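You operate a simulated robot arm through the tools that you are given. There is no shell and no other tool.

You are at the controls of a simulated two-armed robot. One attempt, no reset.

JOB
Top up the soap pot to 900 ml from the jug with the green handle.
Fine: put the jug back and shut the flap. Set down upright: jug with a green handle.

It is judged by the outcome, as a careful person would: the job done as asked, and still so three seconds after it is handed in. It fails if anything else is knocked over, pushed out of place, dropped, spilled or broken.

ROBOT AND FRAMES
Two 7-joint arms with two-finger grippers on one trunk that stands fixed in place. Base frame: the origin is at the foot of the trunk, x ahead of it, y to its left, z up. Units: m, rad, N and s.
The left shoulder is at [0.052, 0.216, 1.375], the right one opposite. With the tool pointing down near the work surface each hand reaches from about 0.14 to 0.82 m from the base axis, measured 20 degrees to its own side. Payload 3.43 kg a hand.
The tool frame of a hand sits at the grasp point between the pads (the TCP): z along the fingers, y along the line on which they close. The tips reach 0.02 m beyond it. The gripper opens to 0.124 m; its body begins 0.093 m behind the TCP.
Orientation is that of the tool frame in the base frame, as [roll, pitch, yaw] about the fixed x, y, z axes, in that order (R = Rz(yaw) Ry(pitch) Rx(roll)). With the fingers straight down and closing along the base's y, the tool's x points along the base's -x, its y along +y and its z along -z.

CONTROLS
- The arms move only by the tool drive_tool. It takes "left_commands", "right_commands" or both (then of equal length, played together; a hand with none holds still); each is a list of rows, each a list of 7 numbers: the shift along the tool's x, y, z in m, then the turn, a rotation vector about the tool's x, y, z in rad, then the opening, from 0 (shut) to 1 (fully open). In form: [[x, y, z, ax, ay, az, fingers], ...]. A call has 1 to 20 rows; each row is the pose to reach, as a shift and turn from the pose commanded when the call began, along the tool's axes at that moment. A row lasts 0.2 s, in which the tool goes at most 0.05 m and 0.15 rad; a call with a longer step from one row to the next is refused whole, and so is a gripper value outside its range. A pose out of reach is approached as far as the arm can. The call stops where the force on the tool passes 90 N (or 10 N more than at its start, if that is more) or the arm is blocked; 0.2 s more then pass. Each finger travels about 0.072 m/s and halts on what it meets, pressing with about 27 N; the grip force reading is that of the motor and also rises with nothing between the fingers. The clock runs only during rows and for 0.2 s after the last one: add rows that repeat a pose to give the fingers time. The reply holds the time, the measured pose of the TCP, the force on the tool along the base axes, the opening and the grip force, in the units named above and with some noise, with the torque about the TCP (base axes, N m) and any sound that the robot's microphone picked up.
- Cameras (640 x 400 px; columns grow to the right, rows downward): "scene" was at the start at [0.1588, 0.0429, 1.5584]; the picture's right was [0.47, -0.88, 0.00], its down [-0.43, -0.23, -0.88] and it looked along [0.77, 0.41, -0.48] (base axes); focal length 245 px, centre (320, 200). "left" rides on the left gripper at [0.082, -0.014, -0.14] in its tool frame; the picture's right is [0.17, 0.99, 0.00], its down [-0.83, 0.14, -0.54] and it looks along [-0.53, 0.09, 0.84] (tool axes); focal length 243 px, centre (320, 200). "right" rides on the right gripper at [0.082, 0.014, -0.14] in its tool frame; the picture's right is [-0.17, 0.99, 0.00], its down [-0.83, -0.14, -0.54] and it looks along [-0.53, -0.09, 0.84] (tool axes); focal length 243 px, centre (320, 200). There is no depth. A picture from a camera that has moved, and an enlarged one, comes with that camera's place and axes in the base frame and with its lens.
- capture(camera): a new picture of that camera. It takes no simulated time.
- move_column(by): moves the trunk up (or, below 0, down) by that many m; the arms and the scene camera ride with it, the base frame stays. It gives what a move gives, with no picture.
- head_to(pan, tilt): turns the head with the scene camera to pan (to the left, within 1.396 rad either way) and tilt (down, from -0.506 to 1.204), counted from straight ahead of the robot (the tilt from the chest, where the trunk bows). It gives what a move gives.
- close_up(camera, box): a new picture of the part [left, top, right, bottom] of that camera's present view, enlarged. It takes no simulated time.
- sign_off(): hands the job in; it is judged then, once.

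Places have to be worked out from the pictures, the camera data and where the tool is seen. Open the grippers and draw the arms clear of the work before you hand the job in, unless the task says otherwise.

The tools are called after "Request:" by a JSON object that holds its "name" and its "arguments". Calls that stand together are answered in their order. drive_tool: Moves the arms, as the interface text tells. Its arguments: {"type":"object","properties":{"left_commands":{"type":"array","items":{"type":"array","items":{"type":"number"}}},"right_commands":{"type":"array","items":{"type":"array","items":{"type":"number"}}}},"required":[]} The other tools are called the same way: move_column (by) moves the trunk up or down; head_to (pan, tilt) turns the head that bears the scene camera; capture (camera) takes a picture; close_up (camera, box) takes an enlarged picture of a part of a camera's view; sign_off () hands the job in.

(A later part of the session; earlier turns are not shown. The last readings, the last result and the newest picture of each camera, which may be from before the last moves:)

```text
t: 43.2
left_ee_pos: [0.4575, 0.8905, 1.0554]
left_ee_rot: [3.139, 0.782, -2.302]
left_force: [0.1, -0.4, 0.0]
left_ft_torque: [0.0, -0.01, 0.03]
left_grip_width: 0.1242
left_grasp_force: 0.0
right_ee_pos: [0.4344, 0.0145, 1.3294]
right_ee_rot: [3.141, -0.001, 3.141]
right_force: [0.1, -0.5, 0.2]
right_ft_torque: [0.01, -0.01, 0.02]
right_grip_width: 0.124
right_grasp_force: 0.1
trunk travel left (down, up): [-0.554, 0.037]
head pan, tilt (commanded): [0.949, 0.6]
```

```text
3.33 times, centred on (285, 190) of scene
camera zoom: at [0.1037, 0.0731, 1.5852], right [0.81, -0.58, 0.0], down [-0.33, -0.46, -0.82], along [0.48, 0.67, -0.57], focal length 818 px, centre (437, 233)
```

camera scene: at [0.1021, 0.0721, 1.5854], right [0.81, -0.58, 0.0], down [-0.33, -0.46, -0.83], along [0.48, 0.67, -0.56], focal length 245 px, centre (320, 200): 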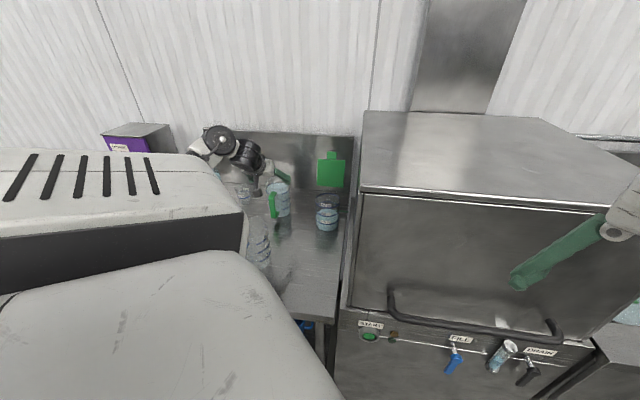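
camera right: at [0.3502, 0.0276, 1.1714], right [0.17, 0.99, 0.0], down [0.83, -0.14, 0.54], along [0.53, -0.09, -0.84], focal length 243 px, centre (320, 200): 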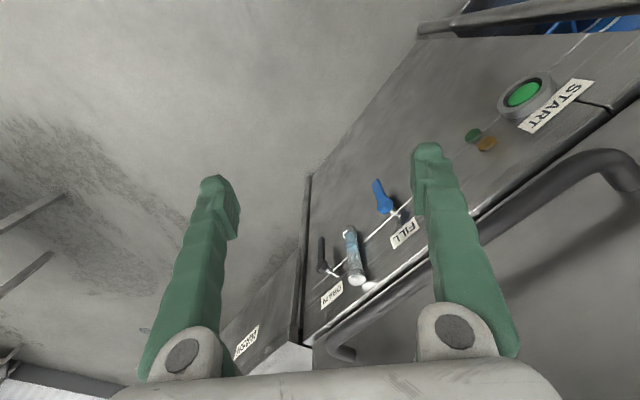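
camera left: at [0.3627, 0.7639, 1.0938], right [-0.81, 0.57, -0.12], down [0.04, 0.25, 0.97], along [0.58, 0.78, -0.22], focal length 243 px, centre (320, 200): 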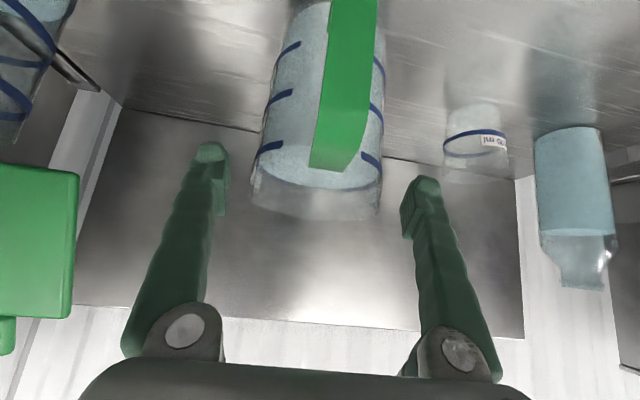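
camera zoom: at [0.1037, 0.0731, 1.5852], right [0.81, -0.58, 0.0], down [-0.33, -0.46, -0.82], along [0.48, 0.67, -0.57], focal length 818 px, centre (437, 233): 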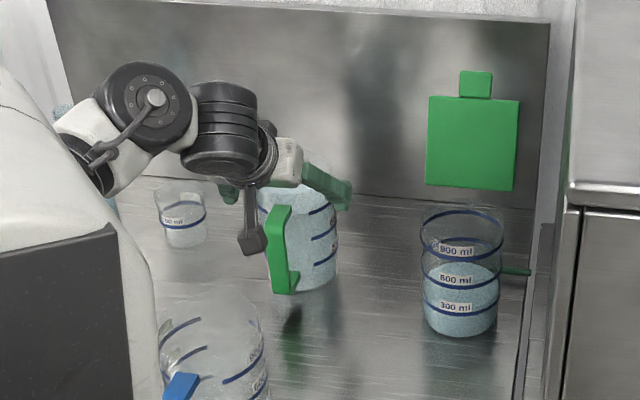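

Clearance is even on both sides. I complete the approach to the grip position.

Request:
{"name": "drive_tool", "arguments": {"left_commands": [[0.0042, -0.0004, 0.0172, 0, 0, 0, 1.0], [0.0083, -0.0008, 0.0344, 0, 0, 0, 1.0], [0.0125, -0.0012, 0.0516, 0, 0, 0, 1.0]]}}

Request:
{"name": "capture", "arguments": {"camera": "left"}}

Request:
{"name": "close_up", "arguments": {"camera": "scene", "box": [240, 150, 320, 230]}}

```text
t: 44.0
left_ee_pos: [0.4756, 0.908, 1.0086]
left_ee_rot: [-3.141, 0.785, -2.303]
left_force: [-0.6, 0.2, -0.7]
left_ft_torque: [0.02, 0.03, 0.01]
left_grip_width: 0.124
left_grasp_force: 0.0
right_ee_pos: [0.4338, 0.0141, 1.3306]
right_ee_rot: [-3.142, -0.001, 3.141]
right_force: [-0.3, -0.4, -0.5]
right_ft_torque: [0.03, -0.01, 0.0]
right_grip_width: 0.1238
right_grasp_force: 0.0
trunk travel left (down, up): [-0.554, 0.037]
head pan, tilt (commanded): [0.949, 0.6]
```

```text
taken
camera left: at [0.3816, 0.7824, 1.0488], right [-0.81, 0.57, -0.12], down [0.04, 0.25, 0.97], along [0.58, 0.78, -0.22], focal length 243 px, centre (320, 200)
```

left: 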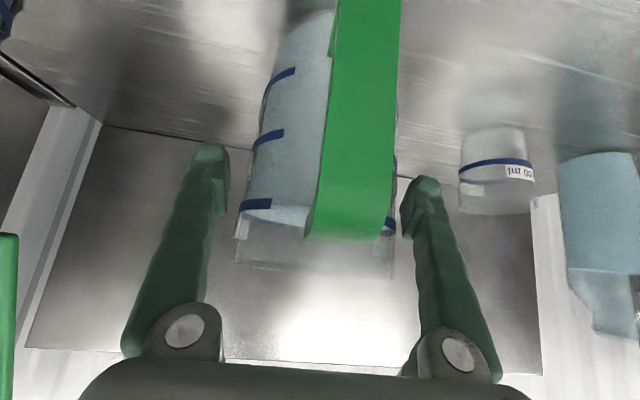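

```text
5.00 times, centred on (280, 190) of scene
camera zoom: at [0.1034, 0.0721, 1.5852], right [0.81, -0.58, 0.0], down [-0.33, -0.46, -0.83], along [0.48, 0.67, -0.56], focal length 1226 px, centre (520, 250)
```

zoom: 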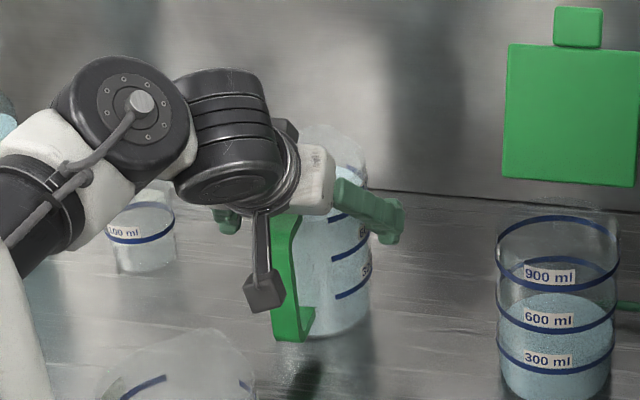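

The jug sits centred between the fingers, with the handle clear of the palm. I close the gripper gently on the body.

Request:
{"name": "drive_tool", "arguments": {"left_commands": [[0, 0, 0, 0, 0, 0, 0.95], [0, 0, 0, 0, 0, 0, 0.9], [0, 0, 0, 0, 0, 0, 0.85], [0, 0, 0, 0, 0, 0, 0.8], [0, 0, 0, 0, 0, 0, 0.6], [0, 0, 0, 0, 0, 0, 0.3], [0, 0, 0, 0, 0, 0, 0.0], [0, 0, 0, 0, 0, 0, 0.0]]}}

Request:
{"name": "capture", "arguments": {"camera": "left"}}

Request:
{"name": "close_up", "arguments": {"camera": "scene", "box": [240, 150, 320, 230]}}

```text
t: 45.8
left_ee_pos: [0.4751, 0.9076, 1.0098]
left_ee_rot: [3.14, 0.785, -2.304]
left_force: [-2.2, 2.1, 0.9]
left_ft_torque: [0.17, 0.05, 0.05]
left_grip_width: 0.1024
left_grasp_force: 26.6
right_ee_pos: [0.4331, 0.0142, 1.3308]
right_ee_rot: [-3.142, 0.003, 3.141]
right_force: [1.0, 0.4, 0.6]
right_ft_torque: [0.0, -0.03, -0.04]
right_grip_width: 0.1239
right_grasp_force: 0.0
trunk travel left (down, up): [-0.554, 0.037]
head pan, tilt (commanded): [0.949, 0.6]
```

```text
taken
camera left: at [0.3811, 0.7825, 1.0491], right [-0.81, 0.57, -0.12], down [0.04, 0.25, 0.97], along [0.58, 0.78, -0.22], focal length 243 px, centre (320, 200)
```

left: 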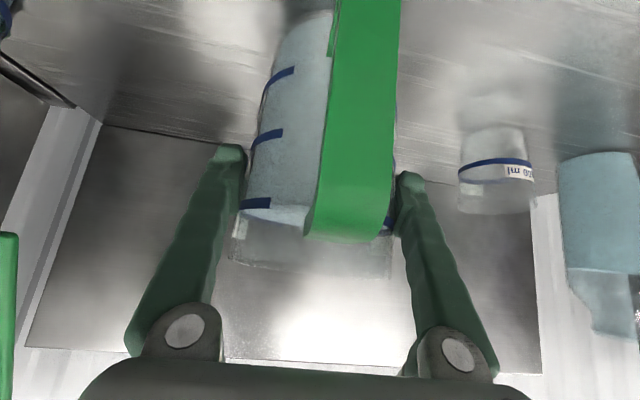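

```text
5.00 times, centred on (280, 190) of scene
camera zoom: at [0.1028, 0.0724, 1.5853], right [0.81, -0.58, 0.0], down [-0.33, -0.46, -0.83], along [0.48, 0.67, -0.56], focal length 1226 px, centre (520, 250)
```

zoom: 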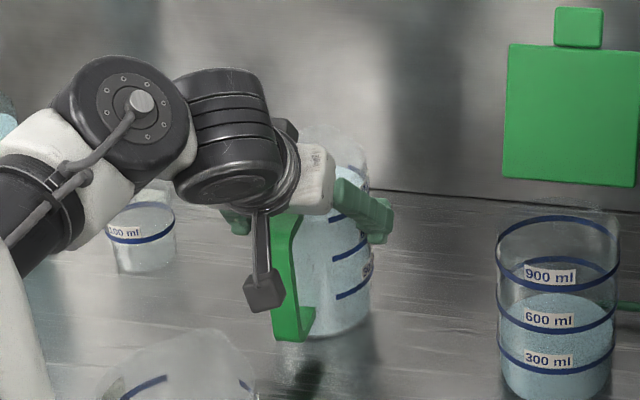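

Body grip is firm at 102 mm. I lift 10 mm and hold to check the load and stability.

Request:
{"name": "drive_tool", "arguments": {"left_commands": [[-0.0018, 0, -0.0018, 0, 0, 0, 0], [-0.0035, 0, -0.0035, 0, 0, 0, 0], [-0.0053, 0, -0.0053, 0, 0, 0, 0], [-0.0071, 0, -0.0071, 0, 0, 0, 0], [-0.0071, 0, -0.0071, 0, 0, 0, 0], [-0.0071, 0, -0.0071, 0, 0, 0, 0]]}}

Request:
{"name": "capture", "arguments": {"camera": "left"}}

Request:
{"name": "close_up", "arguments": {"camera": "scene", "box": [240, 150, 320, 230]}}

```text
t: 47.2
left_ee_pos: [0.4771, 0.9087, 1.0184]
left_ee_rot: [3.139, 0.785, -2.304]
left_force: [1.0, -0.1, -10.1]
left_ft_torque: [0.07, -0.05, -0.02]
left_grip_width: 0.1019
left_grasp_force: 26.7
right_ee_pos: [0.4345, 0.0157, 1.3299]
right_ee_rot: [3.141, 0.0, 3.141]
right_force: [-0.5, -0.1, -0.2]
right_ft_torque: [0.04, -0.02, 0.01]
right_grip_width: 0.124
right_grasp_force: 0.0
trunk travel left (down, up): [-0.554, 0.037]
head pan, tilt (commanded): [0.949, 0.6]
```

```text
taken
camera left: at [0.3821, 0.7841, 1.0582], right [-0.81, 0.57, -0.12], down [0.04, 0.25, 0.97], along [0.58, 0.78, -0.22], focal length 243 px, centre (320, 200)
```

left: 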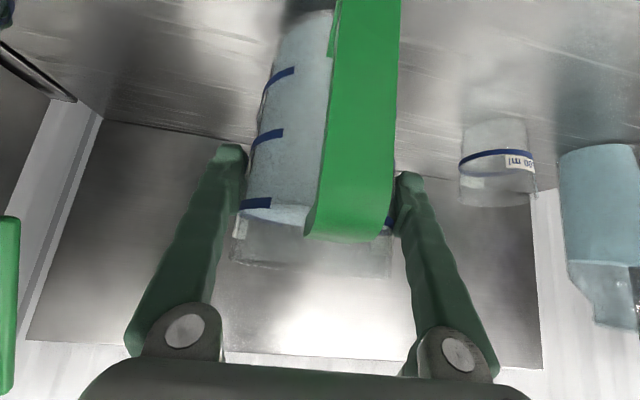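

```text
5.00 times, centred on (280, 190) of scene
camera zoom: at [0.104, 0.0736, 1.5851], right [0.81, -0.58, 0.0], down [-0.33, -0.46, -0.82], along [0.48, 0.67, -0.57], focal length 1226 px, centre (520, 250)
```

zoom: 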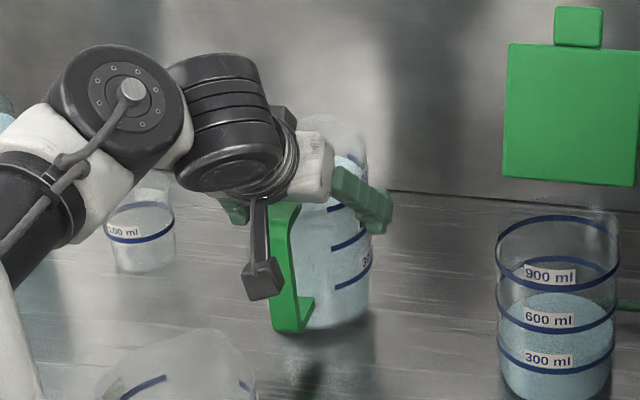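

The body grip holds: full weight ≈10 N with negligible torque and no movement in the grip. I lift straight up to clear the neighbours.

Request:
{"name": "drive_tool", "arguments": {"left_commands": [[-0.012, 0, -0.012, 0, 0, 0, 0], [-0.027, 0, -0.027, 0, 0, 0, 0], [-0.044, 0, -0.044, 0, 0, 0, 0], [-0.062, 0, -0.062, 0, 0, 0, 0], [-0.08, 0, -0.08, 0, 0, 0, 0], [-0.097, 0, -0.097, 0, 0, 0, 0], [-0.11, 0, -0.11, 0, 0, 0, 0], [-0.121, 0, -0.122, 0, 0, 0, 0], [-0.121, 0, -0.122, 0, 0, 0, 0]]}}

Request:
{"name": "capture", "arguments": {"camera": "left"}}

Request:
{"name": "capture", "arguments": {"camera": "scene"}}

```text
t: 49.2
left_ee_pos: [0.4769, 0.9085, 1.1881]
left_ee_rot: [3.141, 0.782, -2.303]
left_force: [-1.0, -0.6, -10.4]
left_ft_torque: [0.02, -0.02, 0.02]
left_grip_width: 0.102
left_grasp_force: 26.7
right_ee_pos: [0.4342, 0.0149, 1.3293]
right_ee_rot: [-3.141, 0.0, -3.141]
right_force: [0.2, -0.4, 0.0]
right_ft_torque: [0.0, -0.02, 0.0]
right_grip_width: 0.124
right_grasp_force: 0.1
trunk travel left (down, up): [-0.554, 0.037]
head pan, tilt (commanded): [0.949, 0.6]
```

```text
taken
camera left: at [0.382, 0.7836, 1.2288], right [-0.81, 0.57, -0.12], down [0.04, 0.25, 0.97], along [0.58, 0.78, -0.22], focal length 243 px, centre (320, 200)
```

left: 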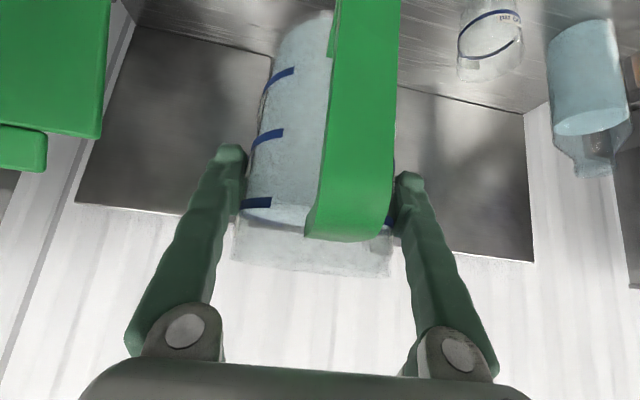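

```text
taken
camera scene: at [0.1041, 0.0739, 1.5851], right [0.81, -0.58, 0.0], down [-0.33, -0.46, -0.82], along [0.48, 0.67, -0.57], focal length 245 px, centre (320, 200)
```

scene: 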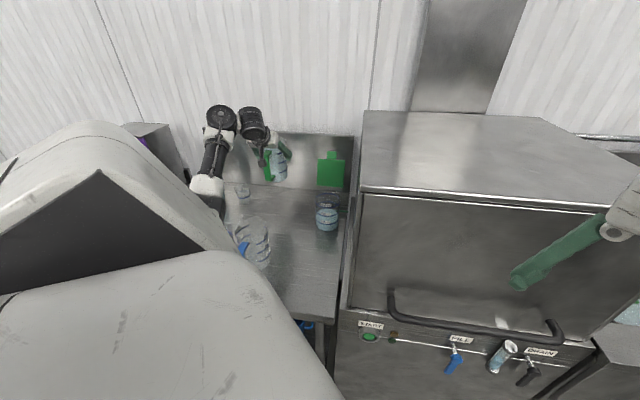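

The jug hangs steadily. Now I carry it to a pre-pour spot to the left-front of the pot (base higher than the pot rim), yawing 33° so the spout will face along +x, away from the machine wall; half the move first.

Request:
{"name": "drive_tool", "arguments": {"left_commands": [[0.0062, -0.0074, -0.0063, 0.0203, 0, 0.0204, 0], [0.0186, -0.0222, -0.0189, 0.0609, 0, 0.0612, 0], [0.031, -0.0371, -0.0315, 0.1015, 0, 0.102, 0], [0.0434, -0.0519, -0.0441, 0.1421, 0, 0.1428, 0], [0.0558, -0.0667, -0.0567, 0.1827, 0, 0.1836, 0], [0.062, -0.0742, -0.063, 0.203, 0, 0.204, 0]]}}

Request:
{"name": "capture", "arguments": {"camera": "scene"}}

Request:
{"name": "capture", "arguments": {"camera": "left"}}

```text
t: 50.6
left_ee_pos: [0.472, 0.7921, 1.1914]
left_ee_rot: [3.139, 0.781, -2.592]
left_force: [0.2, 0.2, -11.0]
left_ft_torque: [0.03, -0.09, -0.01]
left_grip_width: 0.1019
left_grasp_force: 27.0
right_ee_pos: [0.4341, 0.0157, 1.3309]
right_ee_rot: [3.141, -0.002, 3.141]
right_force: [-0.2, -0.2, 0.1]
right_ft_torque: [-0.01, 0.01, 0.03]
right_grip_width: 0.1242
right_grasp_force: 0.0
trunk travel left (down, up): [-0.554, 0.037]
head pan, tilt (commanded): [0.949, 0.6]
```

```text
taken
camera scene: at [0.1038, 0.0734, 1.5852], right [0.81, -0.58, 0.0], down [-0.33, -0.46, -0.82], along [0.48, 0.67, -0.57], focal length 245 px, centre (320, 200)
```

scene: 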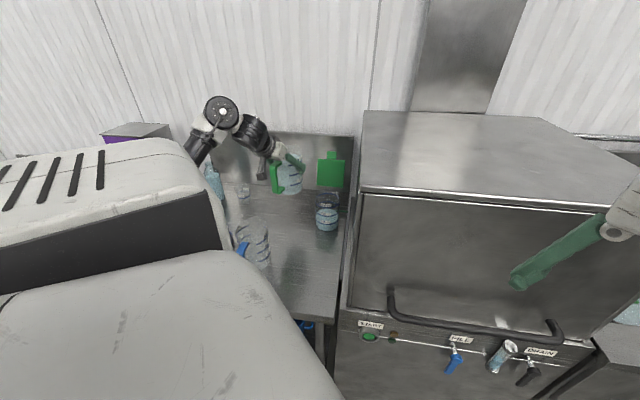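

```text
taken
camera left: at [0.3451, 0.6998, 1.2311], right [-0.62, 0.78, -0.12], down [0.1, 0.23, 0.97], along [0.78, 0.58, -0.22], focal length 243 px, centre (320, 200)
```

left: 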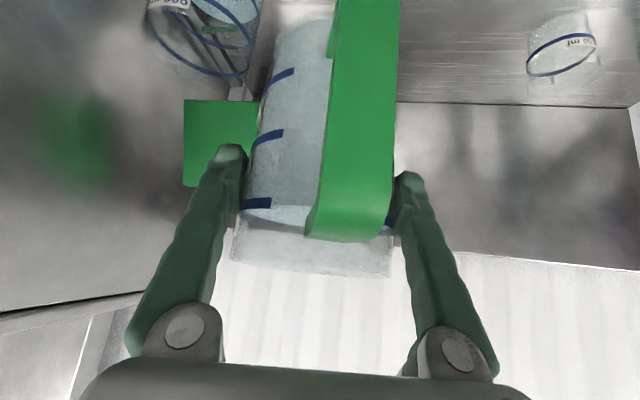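

Steady so far. I finish the carry to the pre-pour spot.

Request:
{"name": "drive_tool", "arguments": {"left_commands": [[0.0045, -0.0096, -0.0043, 0.0203, 0, 0.0205, 0], [0.0136, -0.0287, -0.0128, 0.0608, 0, 0.0614, 0], [0.0226, -0.0479, -0.0214, 0.1013, 0, 0.1024, 0], [0.0316, -0.067, -0.0299, 0.1418, 0, 0.1434, 0], [0.0407, -0.0861, -0.0384, 0.1823, 0, 0.1843, 0], [0.0452, -0.0957, -0.0427, 0.2025, 0, 0.2048, 0], [0.0452, -0.0957, -0.0427, 0.2025, 0, 0.2048, 0]]}}

Request:
{"name": "capture", "arguments": {"camera": "scene"}}

Request:
{"name": "capture", "arguments": {"camera": "left"}}

Request:
{"name": "close_up", "arguments": {"camera": "scene", "box": [230, 140, 360, 250]}}

```text
t: 52.2
left_ee_pos: [0.4705, 0.6787, 1.1897]
left_ee_rot: [3.138, 0.781, -2.88]
left_force: [-0.4, -0.2, -10.7]
left_ft_torque: [0.05, -0.14, -0.02]
left_grip_width: 0.1017
left_grasp_force: 26.6
right_ee_pos: [0.4342, 0.015, 1.3299]
right_ee_rot: [3.141, 0.002, 3.142]
right_force: [-0.3, -0.4, 0.6]
right_ft_torque: [0.04, 0.0, 0.0]
right_grip_width: 0.1238
right_grasp_force: 0.1
trunk travel left (down, up): [-0.554, 0.037]
head pan, tilt (commanded): [0.949, 0.6]
```

```text
taken
camera scene: at [0.1041, 0.0736, 1.5851], right [0.81, -0.58, 0.0], down [-0.33, -0.46, -0.82], along [0.48, 0.67, -0.57], focal length 245 px, centre (320, 200)
```

scene: 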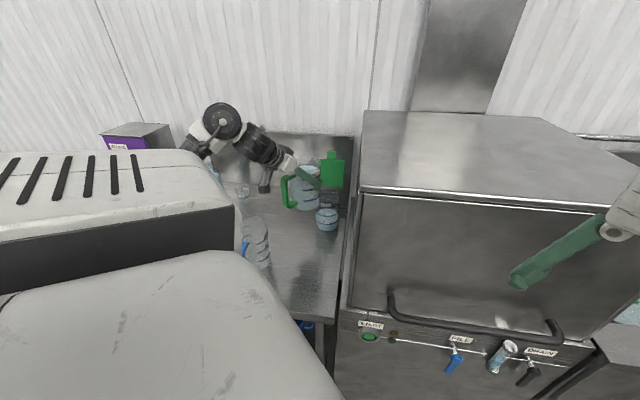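

```text
taken
camera left: at [0.3219, 0.6251, 1.2303], right [-0.37, 0.92, -0.11], down [0.17, 0.19, 0.97], along [0.91, 0.34, -0.22], focal length 243 px, centre (320, 200)
```

left: 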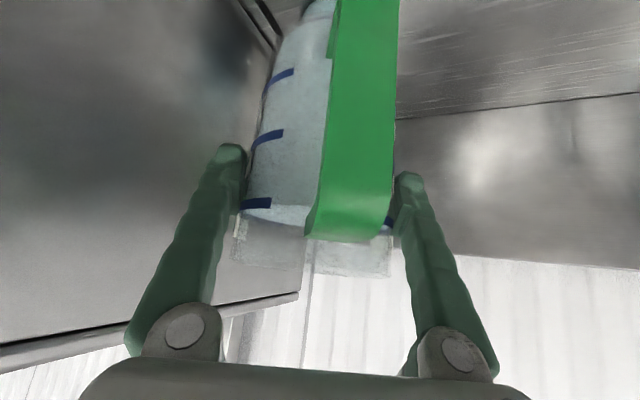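

```text
3.64 times, centred on (295, 195) of scene
camera zoom: at [0.1041, 0.0736, 1.5851], right [0.81, -0.58, 0.0], down [-0.33, -0.46, -0.82], along [0.48, 0.67, -0.57], focal length 892 px, centre (411, 218)
```

zoom: 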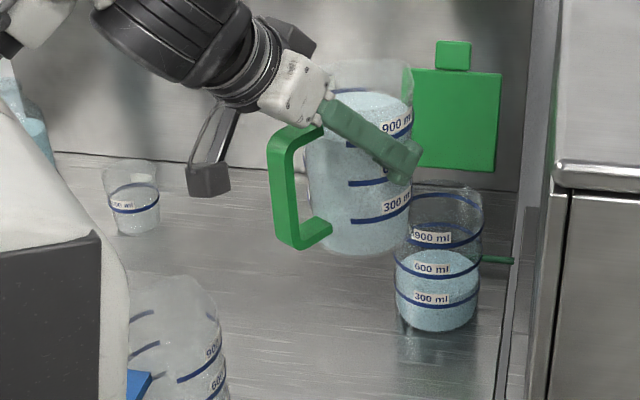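

Jug and pot are both clearly in view, spout facing the pot. I now tilt gently to 25° (below the spill angle) while lowering, keeping the jug body clear of the pot rim.

Request:
{"name": "drive_tool", "arguments": {"left_commands": [[0.0078, 0, 0.0078, 0, 0.0545, 0, 0], [0.0155, 0, 0.0156, 0, 0.109, 0, 0], [0.0233, 0, 0.0234, 0, 0.1635, 0, 0], [0.031, 0, 0.0312, 0, 0.218, 0, 0], [0.0388, 0, 0.039, 0, 0.2725, 0, 0], [0.0465, 0, 0.0468, 0, 0.327, 0, 0], [0.0543, 0, 0.0546, 0, 0.3815, 0, 0], [0.062, 0, 0.0624, 0, 0.436, 0, 0], [0.062, 0, 0.0624, 0, 0.436, 0, 0]]}}

Request:
{"name": "close_up", "arguments": {"camera": "scene", "box": [230, 140, 360, 250]}}

Request:
{"name": "capture", "arguments": {"camera": "left"}}

```text
t: 54.2
left_ee_pos: [0.4699, 0.6767, 1.1032]
left_ee_rot: [3.138, 0.346, -2.88]
left_force: [-0.3, -1.2, -8.9]
left_ft_torque: [0.05, -0.22, 0.0]
left_grip_width: 0.1014
left_grasp_force: 26.8
left hand out of reach, approached as far as the arm can: row 7
right_ee_pos: [0.4343, 0.0139, 1.3295]
right_ee_rot: [3.141, 0.002, -3.141]
right_force: [1.0, -0.3, -0.6]
right_ft_torque: [0.04, 0.01, 0.01]
right_grip_width: 0.1238
right_grasp_force: 0.1
trunk travel left (down, up): [-0.554, 0.037]
head pan, tilt (commanded): [0.949, 0.6]
```

```text
3.64 times, centred on (295, 195) of scene
camera zoom: at [0.1039, 0.0714, 1.5852], right [0.81, -0.58, 0.0], down [-0.33, -0.46, -0.83], along [0.48, 0.67, -0.56], focal length 892 px, centre (411, 218)
```

zoom: 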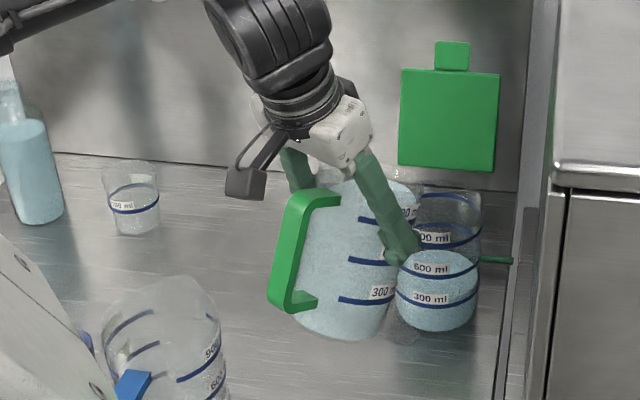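

```text
taken
camera left: at [0.3531, 0.6323, 1.205], right [-0.41, 0.91, -0.05], down [0.54, 0.29, 0.79], along [0.73, 0.29, -0.61], focal length 243 px, centre (320, 200)
```

left: 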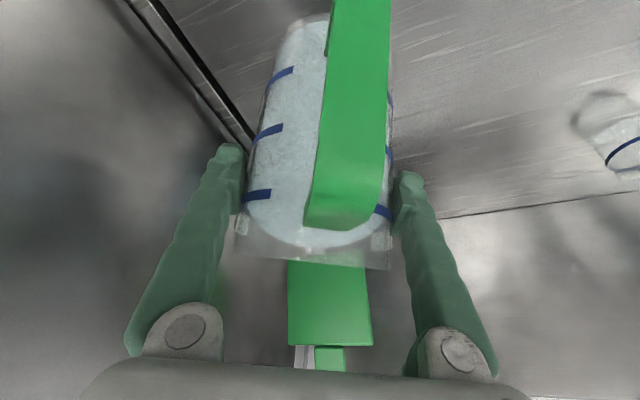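

The jug is tilted 25° with nothing spilled, lip just short of the pot. I zoom in to verify the lip's place relative to the pot opening.

Request:
{"name": "close_up", "arguments": {"camera": "scene", "box": [265, 170, 335, 245]}}

Request:
{"name": "close_up", "arguments": {"camera": "left", "box": [200, 150, 440, 380]}}

Request:
{"name": "capture", "arguments": {"camera": "right"}}

```text
5.33 times, centred on (300, 208) of scene
camera zoom: at [0.1039, 0.0714, 1.5852], right [0.81, -0.58, 0.0], down [-0.33, -0.46, -0.83], along [0.48, 0.67, -0.56], focal length 1308 px, centre (427, 160)
```

zoom: 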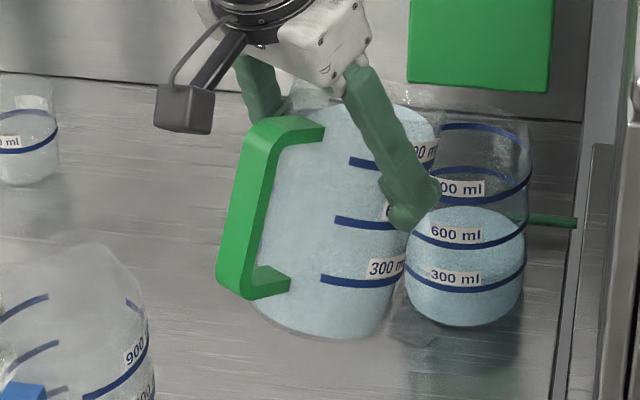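

```text
1.74 times, centred on (320, 265) of left
camera zoom: at [0.3531, 0.6323, 1.205], right [-0.41, 0.91, -0.05], down [0.54, 0.29, 0.79], along [0.73, 0.29, -0.61], focal length 422 px, centre (320, 87)
```

zoom: 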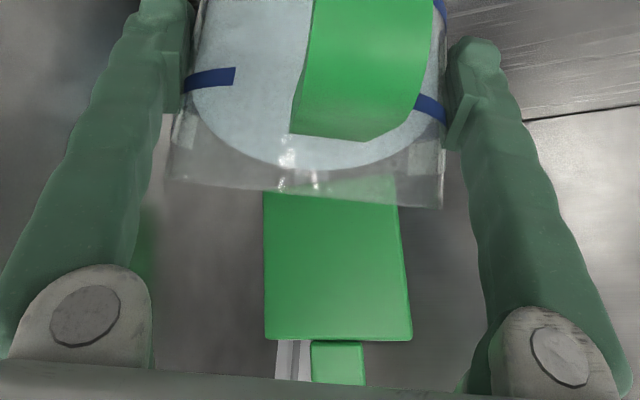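

```text
taken
camera right: at [0.3514, 0.0268, 1.4708], right [0.17, 0.99, 0.0], down [0.83, -0.14, 0.54], along [0.53, -0.09, -0.84], focal length 243 px, centre (320, 200)
```

right: 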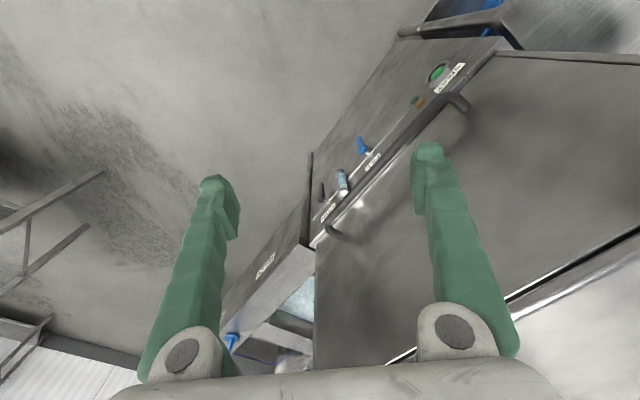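

The geometry matches: lip about 5 cm short of the pot centre and ~7 cm above the rim. I bring the lip over the opening while tilting to about 32°, just near the spill point.

Request:
{"name": "drive_tool", "arguments": {"left_commands": [[-0.005, 0, 0.0016, 0, 0.02, 0, 0], [-0.01, 0, 0.0032, 0, 0.05, 0, 0], [-0.015, 0, 0.0048, 0, 0.085, 0, 0], [-0.0199, 0, 0.0064, 0, 0.122, 0, 0], [-0.0199, 0, 0.0064, 0, 0.122, 0, 0]]}}

Request:
{"name": "close_up", "arguments": {"camera": "scene", "box": [265, 170, 335, 245]}}

Request:
{"name": "close_up", "arguments": {"camera": "left", "box": [200, 150, 440, 380]}}

```text
t: 55.4
left_ee_pos: [0.4897, 0.6853, 1.1033]
left_ee_rot: [3.137, 0.222, -2.878]
left_force: [0.3, 0.4, -10.0]
left_ft_torque: [0.05, -0.25, -0.05]
left_grip_width: 0.1013
left_grasp_force: 26.5
right_ee_pos: [0.4334, 0.0151, 1.3302]
right_ee_rot: [3.141, -0.001, 3.142]
right_force: [0.2, -0.1, -0.2]
right_ft_torque: [0.02, 0.02, 0.03]
right_grip_width: 0.1243
right_grasp_force: 0.1
trunk travel left (down, up): [-0.554, 0.037]
head pan, tilt (commanded): [0.949, 0.6]
```

```text
5.33 times, centred on (300, 208) of scene
camera zoom: at [0.1034, 0.0724, 1.5852], right [0.81, -0.58, 0.0], down [-0.33, -0.46, -0.82], along [0.48, 0.67, -0.57], focal length 1308 px, centre (427, 160)
```

zoom: 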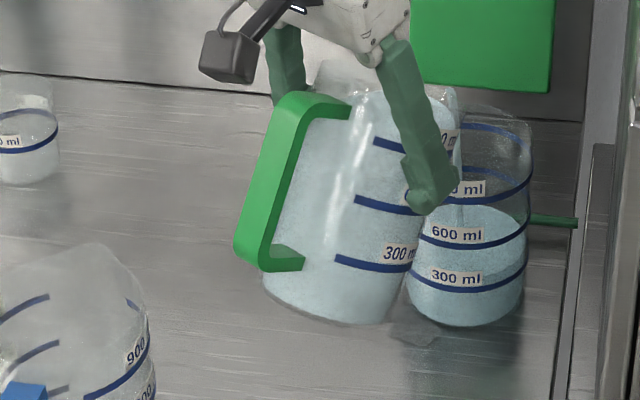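

```text
1.74 times, centred on (320, 265) of left
camera zoom: at [0.3858, 0.6432, 1.219], right [-0.41, 0.91, -0.03], down [0.63, 0.31, 0.71], along [0.66, 0.27, -0.7], focal length 422 px, centre (320, 87)
```

zoom: 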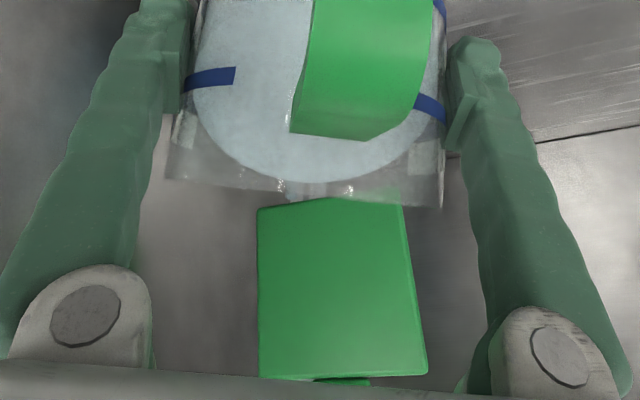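

Liquid has reached the lip region. I'll look closely for a stream before tilting more.

Request:
{"name": "close_up", "arguments": {"camera": "scene", "box": [295, 180, 330, 240]}}

Request:
{"name": "drive_tool", "arguments": {"left_commands": [[0, 0, 0, 0, 0, 0, 0], [0, 0, 0, 0, 0, 0, 0]]}}

Request:
{"name": "close_up", "arguments": {"camera": "scene", "box": [295, 180, 330, 240]}}

```text
6.67 times, centred on (312, 210) of scene
camera zoom: at [0.1034, 0.0724, 1.5852], right [0.81, -0.58, 0.0], down [-0.33, -0.46, -0.82], along [0.48, 0.67, -0.57], focal length 1635 px, centre (370, 133)
```

zoom: 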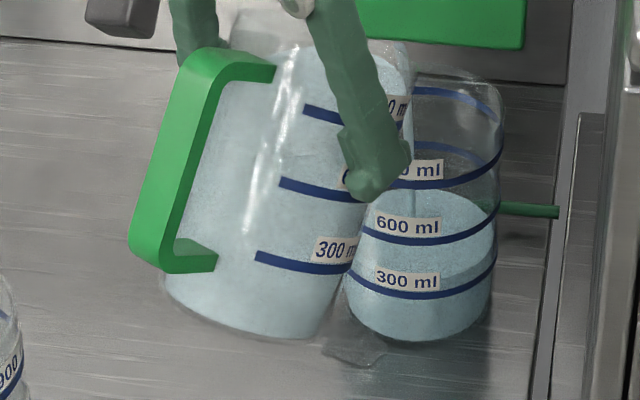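

```text
t: 56.0
left_ee_pos: [0.4908, 0.6849, 1.1011]
left_ee_rot: [3.139, 0.225, -2.877]
left_force: [0.9, -0.4, -10.6]
left_ft_torque: [0.07, -0.26, 0.03]
left_grip_width: 0.1013
left_grasp_force: 27.1
right_ee_pos: [0.4346, 0.0147, 1.3299]
right_ee_rot: [3.14, -0.001, -3.141]
right_force: [-0.1, -0.3, 0.5]
right_ft_torque: [0.0, -0.04, 0.02]
right_grip_width: 0.124
right_grasp_force: 0.0
trunk travel left (down, up): [-0.554, 0.037]
head pan, tilt (commanded): [0.949, 0.6]
```

```text
6.67 times, centred on (312, 210) of scene
camera zoom: at [0.1037, 0.0729, 1.5852], right [0.81, -0.58, 0.0], down [-0.33, -0.46, -0.82], along [0.48, 0.67, -0.57], focal length 1635 px, centre (370, 133)
```

zoom: 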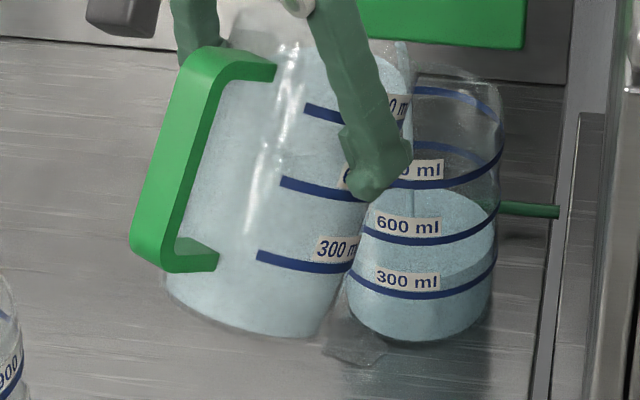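

I notice a glassy patch on the counter just in front of the pot; I'll enlarge it to see whether it's a reflection or liquid.

Request:
{"name": "close_up", "arguments": {"camera": "scene", "box": [295, 215, 320, 240]}}

Request:
{"name": "capture", "arguments": {"camera": "scene"}}

Request:
{"name": "capture", "arguments": {"camera": "left"}}

```text
16.00 times, centred on (308, 228) of scene
camera zoom: at [0.1037, 0.0729, 1.5852], right [0.81, -0.58, 0.0], down [-0.33, -0.46, -0.82], along [0.48, 0.67, -0.57], focal length 3925 px, centre (520, -240)
```

zoom: 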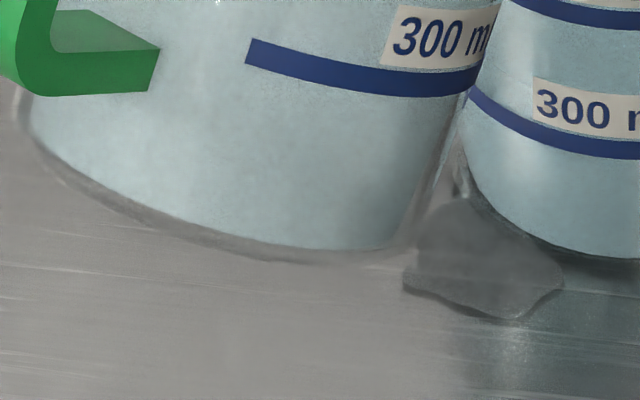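

```text
taken
camera scene: at [0.1037, 0.0729, 1.5852], right [0.81, -0.58, 0.0], down [-0.33, -0.46, -0.82], along [0.48, 0.67, -0.57], focal length 245 px, centre (320, 200)
```

scene: 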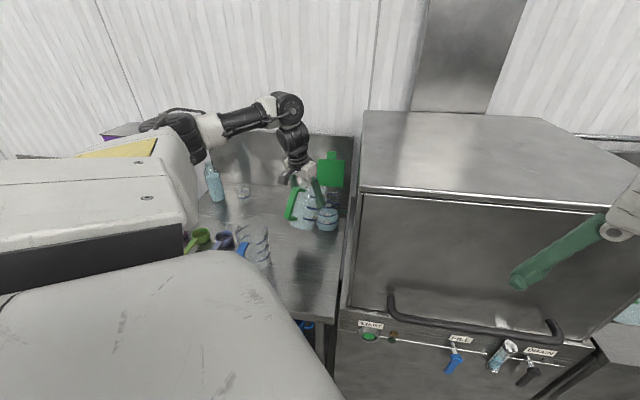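

```text
taken
camera left: at [0.3863, 0.6434, 1.2191], right [-0.41, 0.91, -0.03], down [0.63, 0.31, 0.71], along [0.66, 0.27, -0.7], focal length 243 px, centre (320, 200)
```

left: 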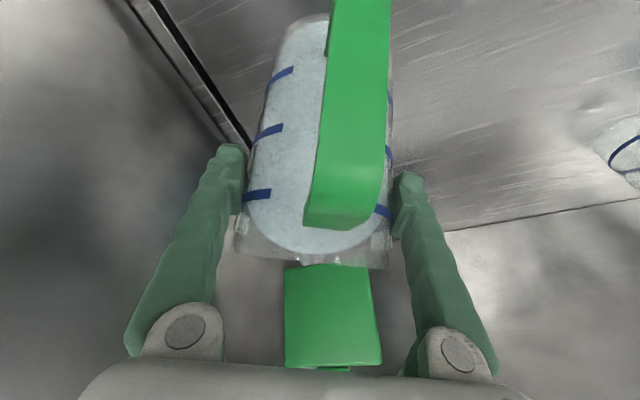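

The patch hasn't grown between pictures and sits right by the pot's base; I can't tell it from a reflection, so I keep watching it. I tilt on to 40° with the lip well inside the opening.

Request:
{"name": "drive_tool", "arguments": {"left_commands": [[-0.0026, 0, -0.0021, 0, 0.047, 0, 0], [-0.0053, 0, -0.0043, 0, 0.094, 0, 0], [-0.0079, 0, -0.0064, 0, 0.141, 0, 0]]}}

Request:
{"name": "close_up", "arguments": {"camera": "scene", "box": [280, 180, 335, 240]}}

Request:
{"name": "close_up", "arguments": {"camera": "left", "box": [200, 150, 440, 380]}}

```text
t: 56.8
left_ee_pos: [0.4975, 0.6865, 1.1107]
left_ee_rot: [3.137, 0.081, -2.877]
left_force: [0.3, 0.0, -9.8]
left_ft_torque: [0.07, -0.26, -0.01]
left_grip_width: 0.1012
left_grasp_force: 27.1
right_ee_pos: [0.4357, 0.0161, 1.3299]
right_ee_rot: [3.14, 0.0, 3.142]
right_force: [-0.3, -0.7, -0.1]
right_ft_torque: [0.01, -0.01, 0.0]
right_grip_width: 0.1238
right_grasp_force: 0.0
trunk travel left (down, up): [-0.554, 0.037]
head pan, tilt (commanded): [0.949, 0.6]
```

```text
6.67 times, centred on (308, 210) of scene
camera zoom: at [0.1045, 0.0731, 1.5851], right [0.81, -0.58, 0.0], down [-0.33, -0.46, -0.82], along [0.48, 0.67, -0.57], focal length 1635 px, centre (403, 133)
```

zoom: 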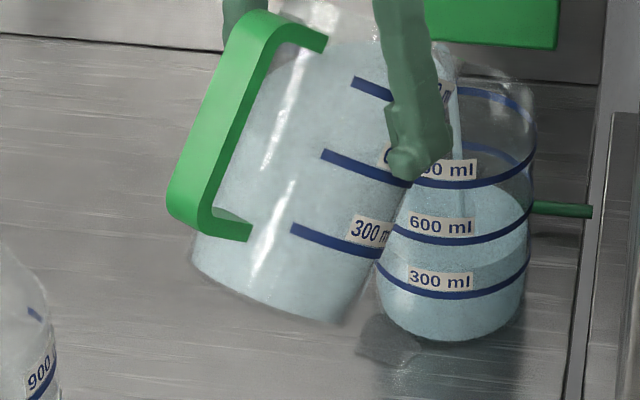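

```text
1.74 times, centred on (320, 265) of left
camera zoom: at [0.4106, 0.6492, 1.2423], right [-0.42, 0.91, -0.01], down [0.72, 0.34, 0.61], along [0.56, 0.24, -0.79], focal length 422 px, centre (320, 87)
```

zoom: 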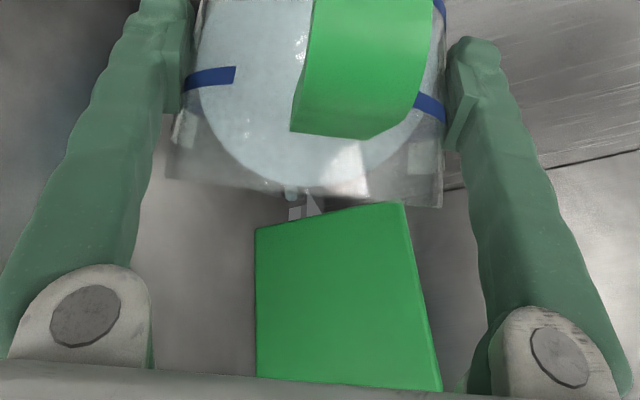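

A thin stream now falls from the lip into the pot. I continue tilting to about 48° and hold briefly.

Request:
{"name": "drive_tool", "arguments": {"left_commands": [[-0.0005, 0, -0.0033, 0, 0.045, 0, 0], [-0.001, 0, -0.0066, 0, 0.09, 0, 0], [-0.0016, 0, -0.0099, 0, 0.136, 0, 0], [-0.0016, 0, -0.0099, 0, 0.136, 0, 0]]}}

Request:
{"name": "close_up", "arguments": {"camera": "scene", "box": [280, 180, 335, 240]}}

Request:
{"name": "close_up", "arguments": {"camera": "left", "box": [200, 150, 440, 380]}}

```text
t: 57.8
left_ee_pos: [0.4975, 0.6859, 1.1196]
left_ee_rot: [3.14, -0.051, -2.879]
left_force: [-0.7, 1.2, -8.0]
left_ft_torque: [0.08, -0.26, -0.02]
left_grip_width: 0.1011
left_grasp_force: 27.3
right_ee_pos: [0.4338, 0.0153, 1.3304]
right_ee_rot: [3.141, -0.001, -3.141]
right_force: [0.3, 1.5, -0.5]
right_ft_torque: [0.02, 0.0, 0.01]
right_grip_width: 0.1243
right_grasp_force: 0.1
trunk travel left (down, up): [-0.554, 0.037]
head pan, tilt (commanded): [0.949, 0.6]
```

```text
6.67 times, centred on (308, 210) of scene
camera zoom: at [0.1036, 0.0733, 1.5852], right [0.81, -0.58, 0.0], down [-0.33, -0.46, -0.82], along [0.48, 0.67, -0.57], focal length 1635 px, centre (403, 133)
```

zoom: 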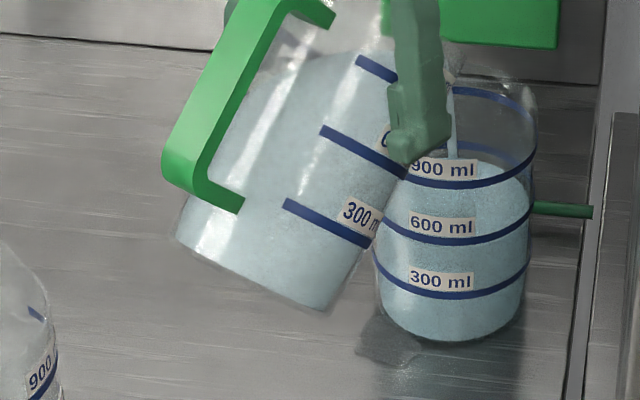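

```text
1.74 times, centred on (320, 265) of left
camera zoom: at [0.4282, 0.6546, 1.2631], right [-0.42, 0.91, 0.01], down [0.79, 0.36, 0.5], along [0.45, 0.21, -0.87], focal length 422 px, centre (320, 87)
```

zoom: 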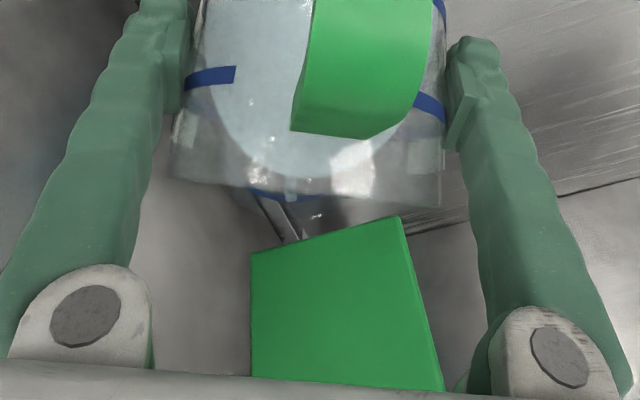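

The pot has risen to about 520 ml and the stream lands inside. Since flow settles at each tilt, I'll step the tilt up gradually: now to 54° with a short hold.

Request:
{"name": "drive_tool", "arguments": {"left_commands": [[-0.0009, 0, -0.0016, 0, 0.037, 0, 0], [-0.0018, 0, -0.0033, 0, 0.074, 0, 0], [-0.0027, 0, -0.0049, 0, 0.11, 0, 0], [-0.0027, 0, -0.0049, 0, 0.11, 0, 0], [-0.0027, 0, -0.0049, 0, 0.11, 0, 0]]}}

Request:
{"name": "close_up", "arguments": {"camera": "scene", "box": [280, 180, 335, 240]}}

Request:
{"name": "close_up", "arguments": {"camera": "left", "box": [200, 150, 440, 380]}}

```text
t: 59.0
left_ee_pos: [0.4987, 0.6864, 1.1261]
left_ee_rot: [3.14, -0.162, -2.878]
left_force: [0.8, -0.3, -7.4]
left_ft_torque: [0.07, -0.29, 0.0]
left_grip_width: 0.1015
left_grasp_force: 27.8
right_ee_pos: [0.4338, 0.0142, 1.3306]
right_ee_rot: [3.141, -0.001, 3.141]
right_force: [0.6, -0.3, 0.2]
right_ft_torque: [-0.02, -0.01, 0.01]
right_grip_width: 0.1237
right_grasp_force: 0.1
trunk travel left (down, up): [-0.554, 0.037]
head pan, tilt (commanded): [0.949, 0.6]
```

```text
6.67 times, centred on (308, 210) of scene
camera zoom: at [0.1036, 0.0731, 1.5852], right [0.81, -0.58, 0.0], down [-0.33, -0.46, -0.82], along [0.48, 0.67, -0.57], focal length 1635 px, centre (403, 133)
```

zoom: 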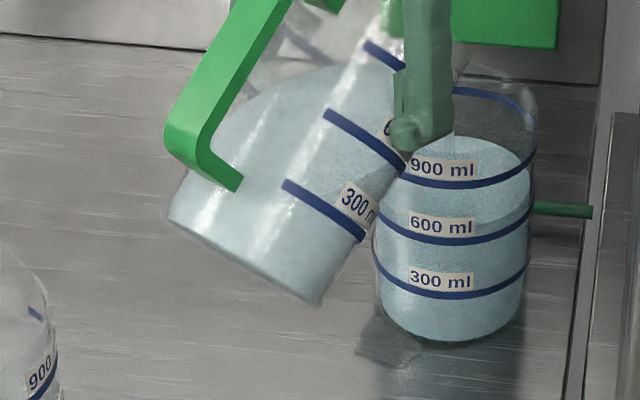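

```text
1.74 times, centred on (320, 265) of left
camera zoom: at [0.4463, 0.6588, 1.2756], right [-0.41, 0.91, 0.03], down [0.84, 0.37, 0.4], along [0.35, 0.19, -0.92], focal length 422 px, centre (320, 87)
```

zoom: 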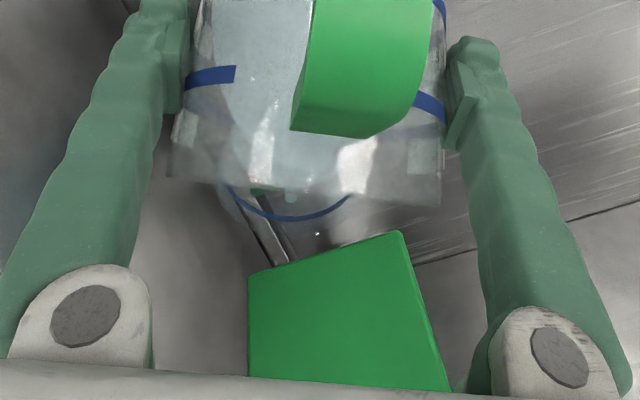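

Now about 630 ml. Next step to 59° with a hold.

Request:
{"name": "drive_tool", "arguments": {"left_commands": [[-0.002, 0, -0.0005, 0, 0.0285, 0, 0], [-0.004, 0, -0.0009, 0, 0.057, 0, 0], [-0.0061, 0, -0.0014, 0, 0.0855, 0, 0], [-0.0061, 0, -0.0014, 0, 0.0855, 0, 0], [-0.0061, 0, -0.0014, 0, 0.0855, 0, 0]]}}

Request:
{"name": "close_up", "arguments": {"camera": "scene", "box": [280, 180, 335, 240]}}

Request:
{"name": "close_up", "arguments": {"camera": "left", "box": [200, 150, 440, 380]}}

```text
t: 60.2
left_ee_pos: [0.4906, 0.6728, 1.1115]
left_ee_rot: [3.136, -0.237, -2.878]
left_force: [0.0, 0.0, -4.7]
left_ft_torque: [0.05, -0.26, 0.0]
left_grip_width: 0.1011
left_grasp_force: 27.2
left hand out of reach, approached as far as the arm can: row 2, 3, 4, 5
right_ee_pos: [0.4357, 0.0144, 1.3306]
right_ee_rot: [3.141, 0.0, 3.141]
right_force: [0.7, 0.5, 0.1]
right_ft_torque: [0.01, 0.02, 0.0]
right_grip_width: 0.1239
right_grasp_force: 0.1
trunk travel left (down, up): [-0.554, 0.037]
head pan, tilt (commanded): [0.949, 0.6]
```

```text
6.67 times, centred on (308, 210) of scene
camera zoom: at [0.1036, 0.0729, 1.5852], right [0.81, -0.58, 0.0], down [-0.33, -0.46, -0.82], along [0.48, 0.67, -0.57], focal length 1635 px, centre (403, 133)
```

zoom: 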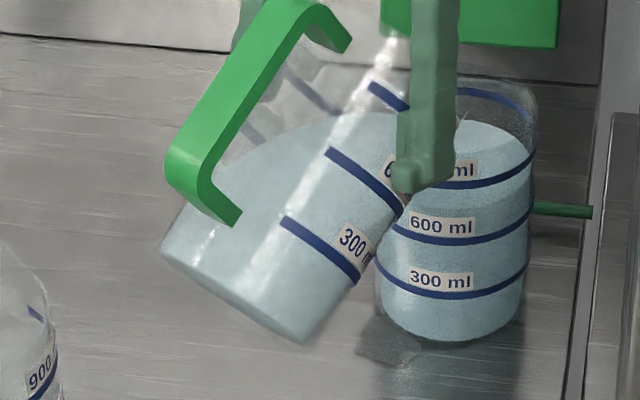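

```text
1.74 times, centred on (320, 265) of left
camera zoom: at [0.4484, 0.6478, 1.2645], right [-0.41, 0.91, 0.04], down [0.87, 0.38, 0.33], along [0.29, 0.17, -0.94], focal length 422 px, centre (320, 87)
```

zoom: 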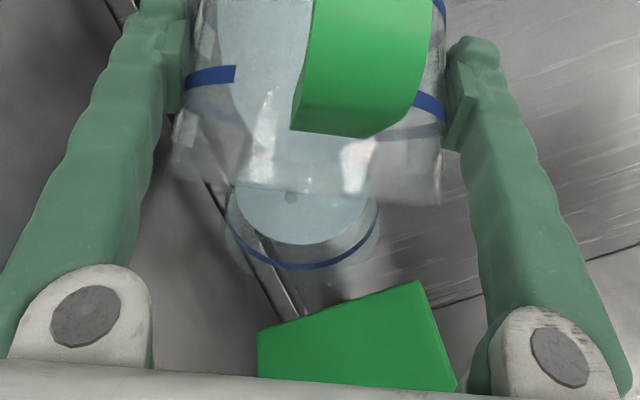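

About 730 ml now, but the arm hit a reach limit and the hand drifted ~1.5 cm (still over the pot). I'll tilt back slightly to stop the flow and yaw to 32°, where the wrist has more range, keeping the lip over the opening.

Request:
{"name": "drive_tool", "arguments": {"left_commands": [[-0.0026, -0.004, -0.0017, 0.0107, -0.0222, -0.0581, 0], [-0.0052, -0.008, -0.0034, 0.0213, -0.0443, -0.1161, 0], [-0.0079, -0.012, -0.0051, 0.032, -0.0665, -0.1742, 0], [-0.0105, -0.016, -0.0068, 0.0426, -0.0886, -0.2322, 0], [-0.0131, -0.02, -0.0085, 0.0533, -0.1108, -0.2903, 0]]}}

Request:
{"name": "close_up", "arguments": {"camera": "scene", "box": [280, 180, 335, 240]}}

Request:
{"name": "close_up", "arguments": {"camera": "left", "box": [200, 150, 440, 380]}}

```text
t: 61.4
left_ee_pos: [0.5104, 0.6575, 1.1158]
left_ee_rot: [3.137, -0.135, -2.581]
left_force: [0.7, -0.1, -6.2]
left_ft_torque: [0.12, -0.19, 0.0]
left_grip_width: 0.1014
left_grasp_force: 27.2
right_ee_pos: [0.4339, 0.0153, 1.3293]
right_ee_rot: [-3.141, 0.002, 3.141]
right_force: [0.0, 0.0, 0.4]
right_ft_torque: [0.0, -0.03, 0.0]
right_grip_width: 0.124
right_grasp_force: 0.1
trunk travel left (down, up): [-0.554, 0.037]
head pan, tilt (commanded): [0.949, 0.6]
```

```text
6.67 times, centred on (308, 210) of scene
camera zoom: at [0.1034, 0.073, 1.5852], right [0.81, -0.58, 0.0], down [-0.33, -0.46, -0.82], along [0.48, 0.67, -0.57], focal length 1635 px, centre (403, 133)
```

zoom: 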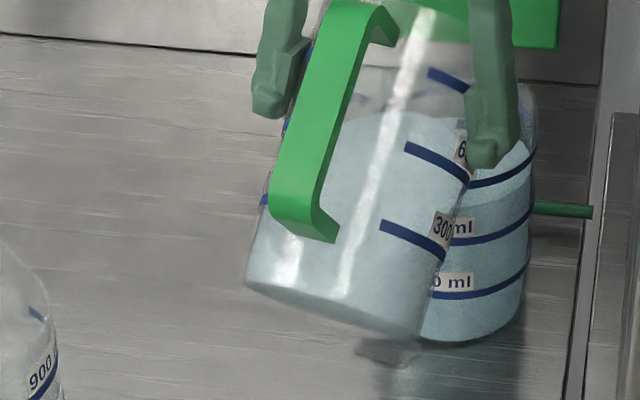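

```text
1.74 times, centred on (320, 265) of left
camera zoom: at [0.4654, 0.614, 1.265], right [-0.66, 0.75, 0.03], down [0.69, 0.59, 0.42], along [0.3, 0.3, -0.91], focal length 422 px, centre (320, 87)
```

zoom: 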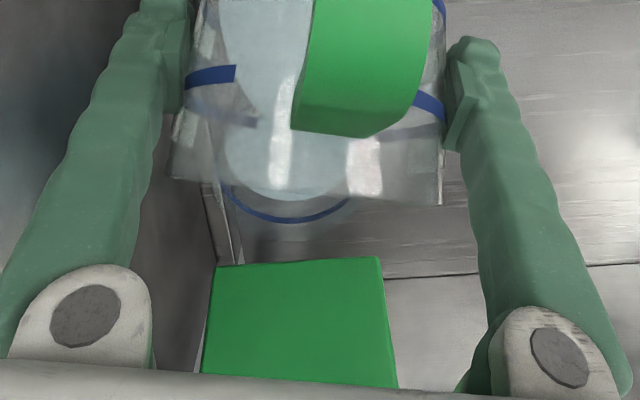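

Pose reached cleanly at yaw 32°. I tilt again to 58° here and check whether it stays within reach.

Request:
{"name": "drive_tool", "arguments": {"left_commands": [[-0.0006, 0, -0.0015, 0, 0.032, 0, 0], [-0.0012, 0, -0.0031, 0, 0.064, 0, 0], [-0.0018, 0, -0.0046, 0, 0.096, 0, 0], [-0.0018, 0, -0.0046, 0, 0.096, 0, 0]]}}

Request:
{"name": "close_up", "arguments": {"camera": "left", "box": [200, 150, 440, 380]}}

Request:
{"name": "close_up", "arguments": {"camera": "scene", "box": [280, 180, 335, 240]}}

```text
t: 62.4
left_ee_pos: [0.5086, 0.6551, 1.1177]
left_ee_rot: [3.133, -0.224, -2.581]
left_force: [-0.8, -0.5, -5.7]
left_ft_torque: [0.12, -0.19, 0.03]
left_grip_width: 0.1011
left_grasp_force: 27.2
left hand out of reach, approached as far as the arm can: row 3, 4
right_ee_pos: [0.434, 0.0158, 1.3298]
right_ee_rot: [3.141, -0.001, -3.14]
right_force: [-0.3, 0.2, 0.7]
right_ft_torque: [0.01, -0.02, -0.01]
right_grip_width: 0.1241
right_grasp_force: 0.1
trunk travel left (down, up): [-0.554, 0.037]
head pan, tilt (commanded): [0.949, 0.6]
```

```text
1.74 times, centred on (320, 265) of left
camera zoom: at [0.4746, 0.6185, 1.2714], right [-0.66, 0.75, 0.04], down [0.71, 0.61, 0.34], along [0.23, 0.26, -0.94], focal length 422 px, centre (320, 87)
```

zoom: 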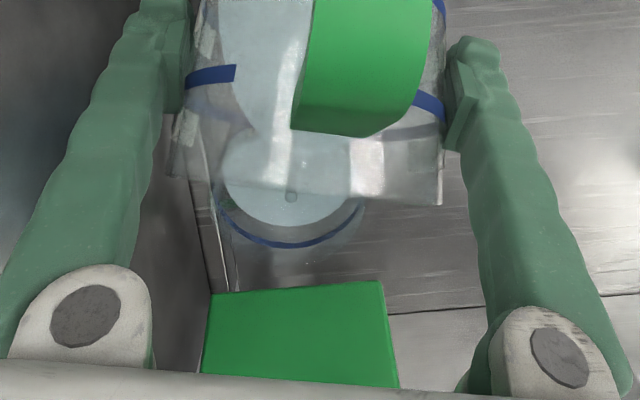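

```text
6.67 times, centred on (308, 210) of scene
camera zoom: at [0.1038, 0.0729, 1.5852], right [0.81, -0.58, 0.0], down [-0.33, -0.46, -0.82], along [0.48, 0.67, -0.57], focal length 1635 px, centre (403, 133)
```

zoom: 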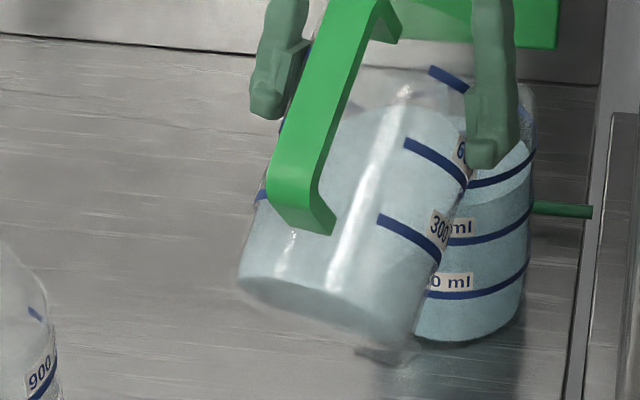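

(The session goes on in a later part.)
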